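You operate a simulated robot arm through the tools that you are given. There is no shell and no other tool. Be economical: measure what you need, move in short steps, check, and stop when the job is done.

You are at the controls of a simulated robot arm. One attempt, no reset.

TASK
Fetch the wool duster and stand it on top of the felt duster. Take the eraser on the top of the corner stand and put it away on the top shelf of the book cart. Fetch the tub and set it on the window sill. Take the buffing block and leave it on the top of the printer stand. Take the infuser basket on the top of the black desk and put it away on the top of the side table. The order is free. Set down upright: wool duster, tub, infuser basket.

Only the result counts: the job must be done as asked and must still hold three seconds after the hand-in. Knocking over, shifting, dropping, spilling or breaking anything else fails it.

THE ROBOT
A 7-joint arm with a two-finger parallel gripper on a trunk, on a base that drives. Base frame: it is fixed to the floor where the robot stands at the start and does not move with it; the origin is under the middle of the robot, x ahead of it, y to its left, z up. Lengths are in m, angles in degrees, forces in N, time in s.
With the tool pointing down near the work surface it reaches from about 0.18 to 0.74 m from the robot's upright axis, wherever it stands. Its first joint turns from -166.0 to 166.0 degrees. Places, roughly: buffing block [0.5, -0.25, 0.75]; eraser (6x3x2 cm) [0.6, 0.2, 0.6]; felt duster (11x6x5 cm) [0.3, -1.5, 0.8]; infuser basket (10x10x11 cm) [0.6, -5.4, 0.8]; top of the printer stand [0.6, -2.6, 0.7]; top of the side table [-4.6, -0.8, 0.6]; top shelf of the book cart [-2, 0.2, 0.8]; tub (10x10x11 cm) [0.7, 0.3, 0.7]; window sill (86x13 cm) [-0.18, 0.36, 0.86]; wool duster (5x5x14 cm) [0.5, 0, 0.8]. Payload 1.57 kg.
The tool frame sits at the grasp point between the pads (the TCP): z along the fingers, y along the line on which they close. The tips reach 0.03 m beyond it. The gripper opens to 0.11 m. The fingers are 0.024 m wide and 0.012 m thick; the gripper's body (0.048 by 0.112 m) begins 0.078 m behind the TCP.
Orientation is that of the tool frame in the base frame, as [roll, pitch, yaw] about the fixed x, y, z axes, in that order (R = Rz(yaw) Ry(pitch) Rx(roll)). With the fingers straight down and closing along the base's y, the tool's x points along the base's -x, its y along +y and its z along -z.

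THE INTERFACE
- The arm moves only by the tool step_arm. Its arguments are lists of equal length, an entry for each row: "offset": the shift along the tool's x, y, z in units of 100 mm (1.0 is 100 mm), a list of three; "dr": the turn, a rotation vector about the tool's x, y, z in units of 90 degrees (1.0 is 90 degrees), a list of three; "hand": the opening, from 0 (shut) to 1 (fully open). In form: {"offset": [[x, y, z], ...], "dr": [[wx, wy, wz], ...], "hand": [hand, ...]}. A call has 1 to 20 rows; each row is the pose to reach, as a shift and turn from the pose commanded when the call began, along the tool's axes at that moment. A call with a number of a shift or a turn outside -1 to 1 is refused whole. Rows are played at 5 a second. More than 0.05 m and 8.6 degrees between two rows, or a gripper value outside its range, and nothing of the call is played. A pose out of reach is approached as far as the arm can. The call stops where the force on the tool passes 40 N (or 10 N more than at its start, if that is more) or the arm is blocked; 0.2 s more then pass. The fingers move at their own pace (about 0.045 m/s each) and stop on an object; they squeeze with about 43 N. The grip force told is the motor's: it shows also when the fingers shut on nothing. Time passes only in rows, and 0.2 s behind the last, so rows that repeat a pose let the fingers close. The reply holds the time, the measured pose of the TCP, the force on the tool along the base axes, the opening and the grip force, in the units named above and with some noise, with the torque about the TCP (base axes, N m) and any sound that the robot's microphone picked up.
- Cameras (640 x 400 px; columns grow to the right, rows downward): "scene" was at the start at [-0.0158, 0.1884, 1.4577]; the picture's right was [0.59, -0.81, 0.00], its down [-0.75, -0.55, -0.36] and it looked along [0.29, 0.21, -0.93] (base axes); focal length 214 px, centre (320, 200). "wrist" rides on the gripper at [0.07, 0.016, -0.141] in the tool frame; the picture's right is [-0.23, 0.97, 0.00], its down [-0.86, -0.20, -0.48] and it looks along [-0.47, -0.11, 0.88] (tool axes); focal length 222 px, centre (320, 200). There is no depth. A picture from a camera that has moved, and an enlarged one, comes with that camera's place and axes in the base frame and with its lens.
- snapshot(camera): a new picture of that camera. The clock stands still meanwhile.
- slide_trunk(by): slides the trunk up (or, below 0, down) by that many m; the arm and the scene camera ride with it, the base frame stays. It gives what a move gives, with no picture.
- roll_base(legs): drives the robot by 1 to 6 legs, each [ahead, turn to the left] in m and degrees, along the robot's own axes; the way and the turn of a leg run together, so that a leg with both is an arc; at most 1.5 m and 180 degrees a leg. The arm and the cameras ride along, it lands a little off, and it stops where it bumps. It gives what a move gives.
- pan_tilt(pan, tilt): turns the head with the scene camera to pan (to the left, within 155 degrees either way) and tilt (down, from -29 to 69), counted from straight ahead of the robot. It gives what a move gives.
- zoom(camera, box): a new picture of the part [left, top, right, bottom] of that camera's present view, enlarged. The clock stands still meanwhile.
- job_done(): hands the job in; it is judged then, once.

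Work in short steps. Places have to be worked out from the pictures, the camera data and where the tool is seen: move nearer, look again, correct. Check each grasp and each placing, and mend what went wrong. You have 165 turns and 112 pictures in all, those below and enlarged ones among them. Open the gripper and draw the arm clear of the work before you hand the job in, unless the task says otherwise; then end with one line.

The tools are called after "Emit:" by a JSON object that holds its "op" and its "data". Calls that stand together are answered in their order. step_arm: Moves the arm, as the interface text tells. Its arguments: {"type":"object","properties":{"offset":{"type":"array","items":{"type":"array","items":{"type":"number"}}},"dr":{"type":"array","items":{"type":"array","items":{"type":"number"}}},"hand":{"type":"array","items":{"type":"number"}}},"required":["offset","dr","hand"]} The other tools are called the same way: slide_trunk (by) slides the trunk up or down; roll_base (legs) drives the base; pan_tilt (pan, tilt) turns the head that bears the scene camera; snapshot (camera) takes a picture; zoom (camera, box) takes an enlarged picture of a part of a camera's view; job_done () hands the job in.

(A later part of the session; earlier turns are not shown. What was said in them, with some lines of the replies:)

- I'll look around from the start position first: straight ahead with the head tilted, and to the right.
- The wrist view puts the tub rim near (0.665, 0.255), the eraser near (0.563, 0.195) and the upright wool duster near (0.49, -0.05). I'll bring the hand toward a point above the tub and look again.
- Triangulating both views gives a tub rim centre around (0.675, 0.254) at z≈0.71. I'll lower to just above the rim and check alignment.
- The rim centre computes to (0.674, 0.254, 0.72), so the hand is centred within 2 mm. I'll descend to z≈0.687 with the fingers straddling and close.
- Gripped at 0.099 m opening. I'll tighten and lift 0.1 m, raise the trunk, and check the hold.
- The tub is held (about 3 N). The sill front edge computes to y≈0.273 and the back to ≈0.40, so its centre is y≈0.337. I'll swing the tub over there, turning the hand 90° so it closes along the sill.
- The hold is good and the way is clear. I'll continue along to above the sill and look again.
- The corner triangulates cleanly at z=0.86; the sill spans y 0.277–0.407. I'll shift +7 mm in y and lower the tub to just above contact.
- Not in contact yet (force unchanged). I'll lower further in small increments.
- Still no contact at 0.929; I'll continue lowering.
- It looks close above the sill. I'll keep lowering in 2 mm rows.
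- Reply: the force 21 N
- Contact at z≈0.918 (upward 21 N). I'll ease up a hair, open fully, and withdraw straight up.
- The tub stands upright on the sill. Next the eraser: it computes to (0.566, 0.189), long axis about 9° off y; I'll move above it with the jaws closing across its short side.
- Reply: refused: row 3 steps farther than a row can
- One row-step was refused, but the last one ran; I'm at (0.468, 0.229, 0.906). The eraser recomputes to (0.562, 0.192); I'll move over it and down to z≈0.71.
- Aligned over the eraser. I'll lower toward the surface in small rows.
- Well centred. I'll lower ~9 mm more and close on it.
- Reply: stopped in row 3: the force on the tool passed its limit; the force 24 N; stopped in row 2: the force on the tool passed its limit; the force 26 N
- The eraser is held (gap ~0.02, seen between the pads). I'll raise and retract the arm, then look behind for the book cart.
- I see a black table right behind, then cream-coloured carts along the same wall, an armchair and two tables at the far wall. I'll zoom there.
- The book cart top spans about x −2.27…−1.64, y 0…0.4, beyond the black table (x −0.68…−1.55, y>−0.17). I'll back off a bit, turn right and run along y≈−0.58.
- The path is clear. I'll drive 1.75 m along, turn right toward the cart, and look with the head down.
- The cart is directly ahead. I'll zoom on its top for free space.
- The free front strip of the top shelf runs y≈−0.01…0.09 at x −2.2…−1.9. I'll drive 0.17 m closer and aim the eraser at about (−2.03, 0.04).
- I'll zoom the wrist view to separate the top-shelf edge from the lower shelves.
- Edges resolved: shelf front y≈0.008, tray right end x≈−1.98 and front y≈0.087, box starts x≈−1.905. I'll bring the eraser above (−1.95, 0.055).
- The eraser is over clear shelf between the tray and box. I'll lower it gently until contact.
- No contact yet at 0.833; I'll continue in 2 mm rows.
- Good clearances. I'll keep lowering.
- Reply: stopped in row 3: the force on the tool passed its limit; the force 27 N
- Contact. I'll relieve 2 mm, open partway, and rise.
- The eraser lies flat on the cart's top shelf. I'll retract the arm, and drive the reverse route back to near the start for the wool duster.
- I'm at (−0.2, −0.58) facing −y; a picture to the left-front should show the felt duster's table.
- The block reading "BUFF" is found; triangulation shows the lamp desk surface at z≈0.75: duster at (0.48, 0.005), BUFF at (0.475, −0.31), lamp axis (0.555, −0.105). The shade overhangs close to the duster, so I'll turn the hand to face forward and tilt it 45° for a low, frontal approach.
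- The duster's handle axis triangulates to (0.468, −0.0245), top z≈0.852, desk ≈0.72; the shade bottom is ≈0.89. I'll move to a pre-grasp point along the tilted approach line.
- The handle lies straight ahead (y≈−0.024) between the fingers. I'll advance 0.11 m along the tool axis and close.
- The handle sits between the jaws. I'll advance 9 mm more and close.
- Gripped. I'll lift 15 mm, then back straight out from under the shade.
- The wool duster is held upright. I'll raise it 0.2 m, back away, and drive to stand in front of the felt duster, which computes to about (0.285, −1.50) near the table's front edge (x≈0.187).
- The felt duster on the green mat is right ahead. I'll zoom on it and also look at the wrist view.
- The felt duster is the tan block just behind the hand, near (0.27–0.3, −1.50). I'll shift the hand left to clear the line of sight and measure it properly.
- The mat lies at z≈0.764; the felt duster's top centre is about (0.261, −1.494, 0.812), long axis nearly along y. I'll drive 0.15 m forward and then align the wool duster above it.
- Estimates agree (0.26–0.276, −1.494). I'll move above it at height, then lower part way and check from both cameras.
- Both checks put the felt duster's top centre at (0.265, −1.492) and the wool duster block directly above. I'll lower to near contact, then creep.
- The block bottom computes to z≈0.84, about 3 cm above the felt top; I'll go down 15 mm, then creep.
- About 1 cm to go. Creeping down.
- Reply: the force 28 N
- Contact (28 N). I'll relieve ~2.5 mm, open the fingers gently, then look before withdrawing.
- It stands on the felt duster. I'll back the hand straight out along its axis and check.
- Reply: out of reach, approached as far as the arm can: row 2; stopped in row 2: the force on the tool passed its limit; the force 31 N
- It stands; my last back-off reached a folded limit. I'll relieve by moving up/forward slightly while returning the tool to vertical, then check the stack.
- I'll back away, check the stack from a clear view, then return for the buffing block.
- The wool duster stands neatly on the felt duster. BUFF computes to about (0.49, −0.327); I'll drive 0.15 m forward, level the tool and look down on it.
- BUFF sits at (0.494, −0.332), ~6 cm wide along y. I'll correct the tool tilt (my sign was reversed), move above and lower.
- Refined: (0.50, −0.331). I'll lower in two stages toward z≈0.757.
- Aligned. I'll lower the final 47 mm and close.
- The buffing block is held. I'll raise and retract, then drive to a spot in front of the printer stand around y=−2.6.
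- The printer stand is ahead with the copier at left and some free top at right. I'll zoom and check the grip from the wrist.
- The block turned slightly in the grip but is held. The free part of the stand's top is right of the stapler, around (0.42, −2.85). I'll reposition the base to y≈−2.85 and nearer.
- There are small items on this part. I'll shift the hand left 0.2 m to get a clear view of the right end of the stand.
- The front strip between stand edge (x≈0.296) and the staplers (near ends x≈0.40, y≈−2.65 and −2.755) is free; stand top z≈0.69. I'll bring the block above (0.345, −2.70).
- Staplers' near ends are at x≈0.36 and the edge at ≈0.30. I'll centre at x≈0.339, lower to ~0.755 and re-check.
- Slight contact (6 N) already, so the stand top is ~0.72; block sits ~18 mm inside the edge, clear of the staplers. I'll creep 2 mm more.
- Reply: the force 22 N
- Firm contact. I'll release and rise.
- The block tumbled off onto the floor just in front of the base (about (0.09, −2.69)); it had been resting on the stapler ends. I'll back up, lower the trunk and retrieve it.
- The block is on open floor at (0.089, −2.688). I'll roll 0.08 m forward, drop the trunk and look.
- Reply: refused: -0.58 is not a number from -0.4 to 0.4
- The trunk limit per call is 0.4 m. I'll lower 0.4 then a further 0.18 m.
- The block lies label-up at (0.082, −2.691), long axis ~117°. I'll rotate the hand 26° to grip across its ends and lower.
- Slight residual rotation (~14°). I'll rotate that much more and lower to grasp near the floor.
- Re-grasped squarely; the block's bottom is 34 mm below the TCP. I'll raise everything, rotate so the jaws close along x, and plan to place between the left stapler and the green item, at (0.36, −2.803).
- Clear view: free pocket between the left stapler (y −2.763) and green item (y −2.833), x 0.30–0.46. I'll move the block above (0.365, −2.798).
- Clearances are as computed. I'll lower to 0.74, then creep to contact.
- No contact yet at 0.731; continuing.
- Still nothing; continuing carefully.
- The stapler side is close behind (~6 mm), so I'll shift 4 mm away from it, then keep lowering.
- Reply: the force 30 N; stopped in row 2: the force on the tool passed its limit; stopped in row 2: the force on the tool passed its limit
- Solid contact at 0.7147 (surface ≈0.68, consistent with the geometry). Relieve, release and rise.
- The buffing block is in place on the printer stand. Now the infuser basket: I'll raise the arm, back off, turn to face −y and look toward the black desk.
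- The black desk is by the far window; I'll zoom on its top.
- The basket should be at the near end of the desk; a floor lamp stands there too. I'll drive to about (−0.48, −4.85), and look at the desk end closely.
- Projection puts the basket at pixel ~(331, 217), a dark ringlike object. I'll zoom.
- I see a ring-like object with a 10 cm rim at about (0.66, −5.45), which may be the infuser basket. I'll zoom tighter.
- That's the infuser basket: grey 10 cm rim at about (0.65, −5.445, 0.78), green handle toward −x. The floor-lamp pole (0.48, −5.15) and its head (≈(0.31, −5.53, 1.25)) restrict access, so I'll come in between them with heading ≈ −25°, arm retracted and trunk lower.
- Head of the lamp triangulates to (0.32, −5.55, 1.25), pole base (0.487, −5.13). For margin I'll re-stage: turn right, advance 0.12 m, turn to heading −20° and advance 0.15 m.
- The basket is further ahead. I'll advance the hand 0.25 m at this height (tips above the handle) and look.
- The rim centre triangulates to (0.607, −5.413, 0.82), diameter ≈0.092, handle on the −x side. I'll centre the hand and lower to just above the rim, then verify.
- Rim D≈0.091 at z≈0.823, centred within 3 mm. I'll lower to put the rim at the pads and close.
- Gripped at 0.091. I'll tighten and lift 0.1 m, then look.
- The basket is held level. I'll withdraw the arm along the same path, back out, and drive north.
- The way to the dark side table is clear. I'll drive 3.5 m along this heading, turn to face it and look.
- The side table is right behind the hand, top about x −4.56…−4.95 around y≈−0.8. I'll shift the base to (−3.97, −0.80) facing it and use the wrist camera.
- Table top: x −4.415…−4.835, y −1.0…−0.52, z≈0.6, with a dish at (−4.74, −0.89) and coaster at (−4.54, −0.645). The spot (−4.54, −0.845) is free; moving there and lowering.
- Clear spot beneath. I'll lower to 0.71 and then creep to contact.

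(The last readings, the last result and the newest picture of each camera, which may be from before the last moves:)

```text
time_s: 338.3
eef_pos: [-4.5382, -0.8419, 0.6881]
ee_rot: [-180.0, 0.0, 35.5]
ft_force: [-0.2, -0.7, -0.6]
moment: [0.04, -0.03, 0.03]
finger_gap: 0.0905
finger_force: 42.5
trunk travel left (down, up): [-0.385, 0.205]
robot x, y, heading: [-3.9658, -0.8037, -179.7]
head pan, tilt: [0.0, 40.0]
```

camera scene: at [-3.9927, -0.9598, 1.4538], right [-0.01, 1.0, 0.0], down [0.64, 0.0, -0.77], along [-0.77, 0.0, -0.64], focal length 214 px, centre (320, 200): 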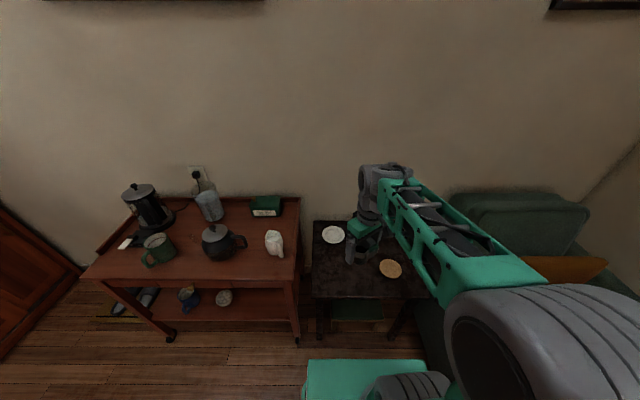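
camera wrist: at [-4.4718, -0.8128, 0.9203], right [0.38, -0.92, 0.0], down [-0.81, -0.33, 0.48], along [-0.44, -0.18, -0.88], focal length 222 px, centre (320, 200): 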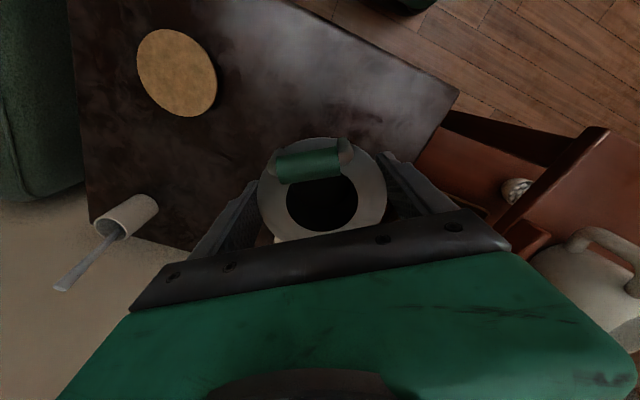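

No contact at 0.688; continuing to creep.

Emit:
{"op": "step_arm", "data": {"offset": [[0, 0, 0.02], [0, 0, 0.04], [0, 0, 0.06]], "dr": [[0, 0, 0], [0, 0, 0], [0, 0, 0]], "hand": [0, 0, 0]}}

Emit:
{"op": "step_arm", "data": {"offset": [[0, 0, 0.02], [0, 0, 0.04]], "dr": [[0, 0, 0], [0, 0, 0]], "hand": [0, 0]}}

Emit:
{"op": "zoom", "data": {"camera": "scene", "box": [320, 200, 400, 260]}}

```text
time_s: 339.1
eef_pos: [-4.5384, -0.8402, 0.6831]
ee_rot: [179.9, -0.1, 35.5]
ft_force: [0.0, -0.1, -0.5]
moment: [0.01, 0.02, -0.01]
finger_gap: 0.0903
finger_force: 43.0
trunk travel left (down, up): [-0.385, 0.205]
robot x, y, heading: [-3.9641, -0.8049, -179.5]
head pan, tilt: [0.0, 40.0]
```

```text
time_s: 339.7
eef_pos: [-4.5378, -0.8405, 0.6782]
ee_rot: [179.9, 0.0, 35.5]
ft_force: [0.3, -0.2, -0.9]
moment: [0.0, 0.0, -0.04]
finger_gap: 0.0911
finger_force: 42.7
trunk travel left (down, up): [-0.385, 0.205]
robot x, y, heading: [-3.9674, -0.806, -179.5]
head pan, tilt: [0.0, 40.0]
```

```text
6.67 times, centred on (360, 230) of scene
camera zoom: at [-3.9928, -0.9597, 1.4538], right [-0.01, 1.0, 0.0], down [0.64, 0.0, -0.77], along [-0.77, 0.0, -0.64], focal length 1430 px, centre (53, 0)
```

zoom: 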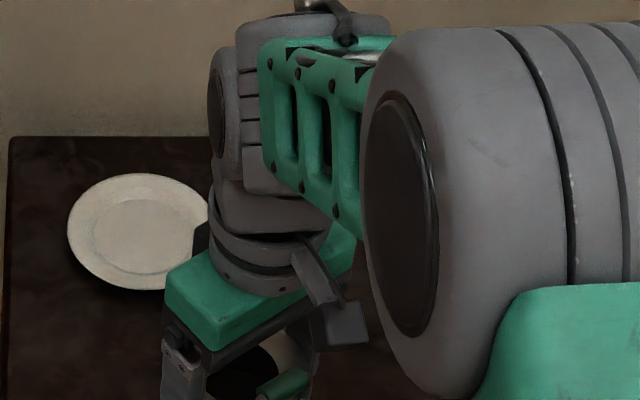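

Continuing to creep.

Emit:
{"op": "step_arm", "data": {"offset": [[0, 0, 0.02], [0, 0, 0.04]], "dr": [[0, 0, 0], [0, 0, 0]], "hand": [0, 0]}}

Emit:
{"op": "step_arm", "data": {"offset": [[0, 0, 0.02], [0, 0, 0.03]], "dr": [[0, 0, 0], [0, 0, 0]], "hand": [0, 0]}}

```text
time_s: 340.3
eef_pos: [-4.5383, -0.8406, 0.6734]
ee_rot: [179.9, 0.0, 35.6]
ft_force: [0.4, 0.1, -0.6]
moment: [-0.02, -0.02, -0.02]
finger_gap: 0.0906
finger_force: 43.1
trunk travel left (down, up): [-0.385, 0.205]
robot x, y, heading: [-3.9653, -0.8083, -179.8]
head pan, tilt: [0.0, 40.0]
```

```text
time_s: 340.9
eef_pos: [-4.539, -0.8409, 0.6721]
ee_rot: [180.0, 0.1, 35.6]
ft_force: [0.4, 0.3, -1.3]
moment: [0.0, 0.0, -0.04]
finger_gap: 0.0908
finger_force: 42.2
trunk travel left (down, up): [-0.385, 0.205]
robot x, y, heading: [-3.9682, -0.8059, -179.6]
head pan, tilt: [0.0, 40.0]
```

Still in free air at 0.672; continuing.

Emit:
{"op": "step_arm", "data": {"offset": [[0, 0, 0.02], [0, 0, 0.04]], "dr": [[0, 0, 0], [0, 0, 0]], "hand": [0, 0]}}

Emit:
{"op": "step_arm", "data": {"offset": [[0, 0, 0.02], [0, 0, 0.03]], "dr": [[0, 0, 0], [0, 0, 0]], "hand": [0, 0]}}

Emit:
{"op": "snapshot", "data": {"camera": "wrist"}}

```text
time_s: 341.5
eef_pos: [-4.5392, -0.8403, 0.6661]
ee_rot: [180.0, 0.1, 35.5]
ft_force: [-0.1, -0.8, -1.5]
moment: [-0.03, -0.01, 0.01]
finger_gap: 0.0907
finger_force: 43.1
trunk travel left (down, up): [-0.385, 0.205]
robot x, y, heading: [-3.9684, -0.8052, -179.9]
head pan, tilt: [0.0, 40.0]
```

```text
time_s: 342.1
eef_pos: [-4.5385, -0.8408, 0.6625]
ee_rot: [179.8, 0.0, 35.4]
ft_force: [0.1, -0.3, -0.3]
moment: [0.01, 0.0, 0.0]
finger_gap: 0.0905
finger_force: 42.8
trunk travel left (down, up): [-0.385, 0.205]
robot x, y, heading: [-3.9682, -0.8047, -179.8]
head pan, tilt: [0.0, 40.0]
```

```text
8 pictures are left
camera wrist: at [-4.4715, -0.8128, 0.8044], right [0.38, -0.92, 0.0], down [-0.81, -0.33, 0.48], along [-0.44, -0.18, -0.88], focal length 222 px, centre (320, 200)
```

wrist: 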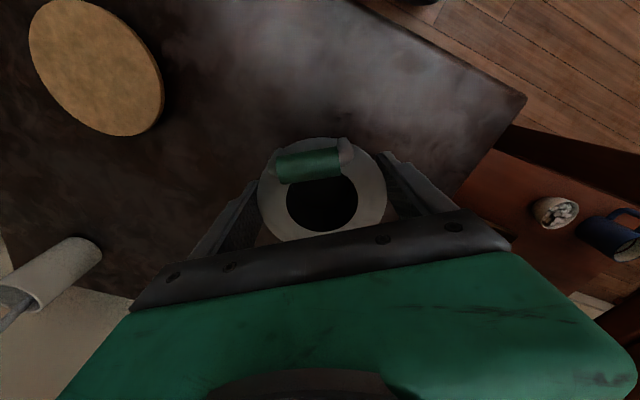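

The table surface computes to z≈0.59, so there are still 1–3 cm to go; continuing to creep.

Emit:
{"op": "step_arm", "data": {"offset": [[0, 0, 0.02], [0, 0, 0.04]], "dr": [[0, 0, 0], [0, 0, 0]], "hand": [0, 0]}}

Emit:
{"op": "step_arm", "data": {"offset": [[0, 0, 0.02], [0, 0, 0.03]], "dr": [[0, 0, 0], [0, 0, 0]], "hand": [0, 0]}}

```text
time_s: 342.7
eef_pos: [-4.5381, -0.8402, 0.6595]
ee_rot: [179.9, -0.1, 35.5]
ft_force: [-0.3, -0.9, -0.5]
moment: [-0.01, 0.01, 0.01]
finger_gap: 0.0907
finger_force: 43.2
trunk travel left (down, up): [-0.385, 0.205]
robot x, y, heading: [-3.9683, -0.8037, -179.9]
head pan, tilt: [0.0, 40.0]
```

```text
time_s: 343.3
eef_pos: [-4.5383, -0.8396, 0.6582]
ee_rot: [180.0, 0.3, 35.5]
ft_force: [-0.2, -0.4, -0.9]
moment: [-0.02, 0.02, 0.04]
finger_gap: 0.0908
finger_force: 43.4
trunk travel left (down, up): [-0.385, 0.205]
robot x, y, heading: [-3.9606, -0.7998, -179.7]
head pan, tilt: [0.0, 40.0]
```

Emit:
{"op": "step_arm", "data": {"offset": [[0, 0, 0.02], [0, 0, 0.04]], "dr": [[0, 0, 0], [0, 0, 0]], "hand": [0, 0]}}

Emit:
{"op": "step_arm", "data": {"offset": [[0, 0, 0.02], [0, 0, 0.03]], "dr": [[0, 0, 0], [0, 0, 0]], "hand": [0, 0]}}

```text
time_s: 343.9
eef_pos: [-4.5385, -0.841, 0.6517]
ee_rot: [-179.9, 0.1, 35.5]
ft_force: [0.1, -0.5, -0.2]
moment: [-0.02, -0.03, -0.05]
finger_gap: 0.0906
finger_force: 42.7
trunk travel left (down, up): [-0.385, 0.205]
robot x, y, heading: [-3.9675, -0.803, -180.0]
head pan, tilt: [0.0, 40.0]
```

```text
time_s: 344.5
eef_pos: [-4.5384, -0.841, 0.6493]
ee_rot: [179.9, 0.0, 35.5]
ft_force: [0.1, -0.1, -0.9]
moment: [-0.02, 0.0, 0.03]
finger_gap: 0.0908
finger_force: 42.9
trunk travel left (down, up): [-0.385, 0.205]
robot x, y, heading: [-3.9678, -0.8054, -180.0]
head pan, tilt: [0.0, 40.0]
```

Still no contact at 0.649; continuing.

Emit:
{"op": "step_arm", "data": {"offset": [[0, 0, 0.02], [0, 0, 0.04]], "dr": [[0, 0, 0], [0, 0, 0]], "hand": [0, 0]}}

Emit:
{"op": "step_arm", "data": {"offset": [[0, 0, 0.02], [0, 0, 0.03]], "dr": [[0, 0, 0], [0, 0, 0]], "hand": [0, 0]}}

```text
time_s: 345.1
eef_pos: [-4.5382, -0.8406, 0.6459]
ee_rot: [180.0, 0.1, 35.5]
ft_force: [0.3, 0.0, -0.8]
moment: [0.0, 0.01, 0.04]
finger_gap: 0.0908
finger_force: 43.5
trunk travel left (down, up): [-0.385, 0.205]
robot x, y, heading: [-3.9691, -0.8069, -179.7]
head pan, tilt: [0.0, 40.0]
```

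```text
time_s: 345.7
eef_pos: [-4.5382, -0.8422, 0.6424]
ee_rot: [-180.0, 0.1, 35.5]
ft_force: [-0.1, -0.2, -0.9]
moment: [-0.03, -0.01, -0.01]
finger_gap: 0.0904
finger_force: 43.1
trunk travel left (down, up): [-0.385, 0.205]
robot x, y, heading: [-3.9692, -0.8091, -179.6]
head pan, tilt: [0.0, 40.0]
```

By my height estimate contact should be imminent; continuing in small steps.

Emit:
{"op": "step_arm", "data": {"offset": [[0, 0, 0.02], [0, 0, 0.03]], "dr": [[0, 0, 0], [0, 0, 0]], "hand": [0, 0]}}

Emit:
{"op": "step_arm", "data": {"offset": [[0, 0, 0.02], [0, 0, 0.03]], "dr": [[0, 0, 0], [0, 0, 0]], "hand": [0, 0]}}

```text
time_s: 346.3
eef_pos: [-4.5387, -0.8407, 0.6397]
ee_rot: [180.0, 0.1, 35.5]
ft_force: [-0.3, -0.5, -0.1]
moment: [-0.02, 0.01, -0.01]
finger_gap: 0.0906
finger_force: 42.4
trunk travel left (down, up): [-0.385, 0.205]
robot x, y, heading: [-3.9701, -0.8042, -179.8]
head pan, tilt: [0.0, 40.0]
```

```text
time_s: 346.9
eef_pos: [-4.5388, -0.8418, 0.64]
ee_rot: [-180.0, 0.2, 35.6]
ft_force: [6.3, 0.3, 19.5]
moment: [-0.15, -0.4, 0.06]
finger_gap: 0.0903
finger_force: 43.3
trunk travel left (down, up): [-0.385, 0.205]
robot x, y, heading: [-3.9636, -0.8031, -179.7]
head pan, tilt: [0.0, 40.0]
```

Contact at 0.64 (20 N). I'll relieve 1.5 mm, open fully, and look before rising.

Emit:
{"op": "step_arm", "data": {"offset": [[0, 0, -0.01], [0, 0, -0.01], [0, 0, -0.01], [0, 0, -0.01]], "dr": [[0, 0, 0], [0, 0, 0], [0, 0, 0], [0, 0, 0]], "hand": [0, 1, 1, 1]}}

Emit:
{"op": "step_arm", "data": {"offset": [[0, 0, -0.2], [0, 0, -0.5], [0, 0, -1.0]], "dr": [[0, 0, 0], [0, 0, 0], [0, 0, 0]], "hand": [1, 1, 1]}}

Emit:
{"op": "snapshot", "data": {"camera": "wrist"}}

```text
time_s: 347.9
eef_pos: [-4.538, -0.8401, 0.6375]
ee_rot: [179.9, 0.1, 35.5]
ft_force: [-0.1, 0.1, -0.1]
moment: [0.02, 0.0, -0.02]
finger_gap: 0.1101
finger_force: 0.1
trunk travel left (down, up): [-0.385, 0.205]
robot x, y, heading: [-3.9688, -0.8054, -179.7]
head pan, tilt: [0.0, 40.0]
```

```text
time_s: 348.7
eef_pos: [-4.5374, -0.8407, 0.7371]
ee_rot: [179.9, 0.0, 35.4]
ft_force: [0.1, -0.1, -0.4]
moment: [0.02, -0.01, 0.0]
finger_gap: 0.1099
finger_force: 0.0
trunk travel left (down, up): [-0.385, 0.205]
robot x, y, heading: [-3.965, -0.8077, -179.6]
head pan, tilt: [0.0, 40.0]
```

```text
7 pictures are left
camera wrist: at [-4.4715, -0.8131, 0.8786], right [0.38, -0.92, 0.0], down [-0.81, -0.33, 0.48], along [-0.44, -0.18, -0.88], focal length 222 px, centre (320, 200)
```

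wrist: 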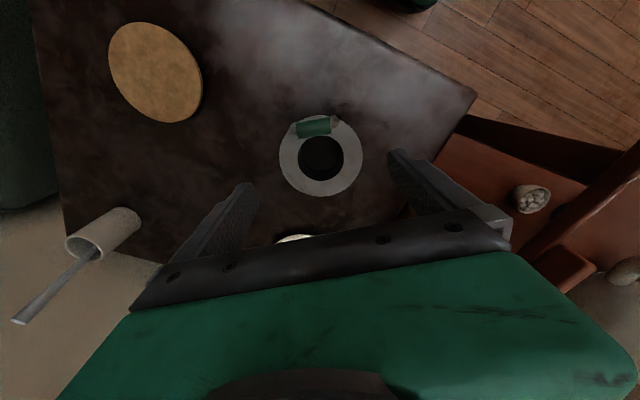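

The basket stands upright on the side table, away from the other items. I'll draw the arm clear and back off, then take one confirming look.

Emit:
{"op": "step_arm", "data": {"offset": [[0, 0, -0.4], [0.3, 0.2, -0.7], [0.6, 0.45, -0.95], [0.81, 0.58, -1.0]], "dr": [[0, 0, 0], [0, 0, 0], [0, 0, 0], [0, 0, 0]], "hand": [1, 1, 1, 1]}}

Emit:
{"op": "roll_base", "data": {"legs": [[-0.35, 0]]}}

Emit:
{"op": "pan_tilt", "data": {"pan": -3, "tilt": 40}}

Emit:
{"op": "zoom", "data": {"camera": "scene", "box": [260, 120, 460, 280]}}

```text
time_s: 349.7
eef_pos: [-4.4394, -0.8405, 0.8383]
ee_rot: [-180.0, 0.1, 35.5]
ft_force: [-0.2, -0.1, 0.3]
moment: [0.0, 0.01, 0.0]
finger_gap: 0.1099
finger_force: 0.1
trunk travel left (down, up): [-0.385, 0.205]
robot x, y, heading: [-3.9701, -0.8061, -179.5]
head pan, tilt: [0.0, 40.0]
```

```text
time_s: 352.0
eef_pos: [-4.0901, -0.84, 0.8377]
ee_rot: [-180.0, 0.1, 35.6]
ft_force: [-0.9, 1.3, -1.0]
moment: [0.0, -0.01, 0.05]
finger_gap: 0.1099
finger_force: 0.1
trunk travel left (down, up): [-0.385, 0.205]
robot x, y, heading: [-3.6182, -0.8062, -180.4]
head pan, tilt: [0.0, 40.0]
```

```text
time_s: 352.6
eef_pos: [-4.0906, -0.8399, 0.8382]
ee_rot: [180.0, 0.1, 35.5]
ft_force: [0.4, -1.3, 0.4]
moment: [0.04, -0.02, 0.0]
finger_gap: 0.11
finger_force: 0.0
trunk travel left (down, up): [-0.385, 0.205]
robot x, y, heading: [-3.6193, -0.8044, -179.9]
head pan, tilt: [-3.0, 40.0]
```

```text
2.50 times, centred on (360, 200) of scene
camera zoom: at [-3.6432, -0.9536, 1.4538], right [0.05, 1.0, 0.0], down [0.64, -0.03, -0.77], along [-0.77, 0.04, -0.64], focal length 536 px, centre (220, 200)
```

zoom: 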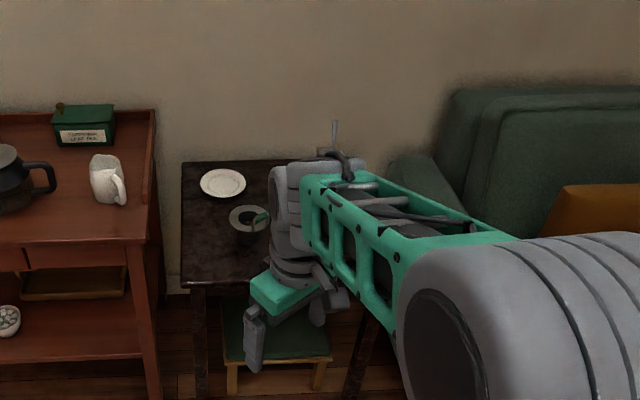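

The basket stands upright on the side table. All five items are placed, the gripper is open and the arm is clear, so I'm handing in.

Emit:
{"op": "job_done", "data": {}}

```text
The job is handed in.
```

I handed the job in with all five items placed: the wool duster on the felt duster, the eraser on the book cart's top shelf, the tub on the window sill, the buffing block on the printer stand and the infuser basket on the side table. I dropped the buffing block to the floor on the first try at the printer stand, then picked it up and set it down again in a clear spot.
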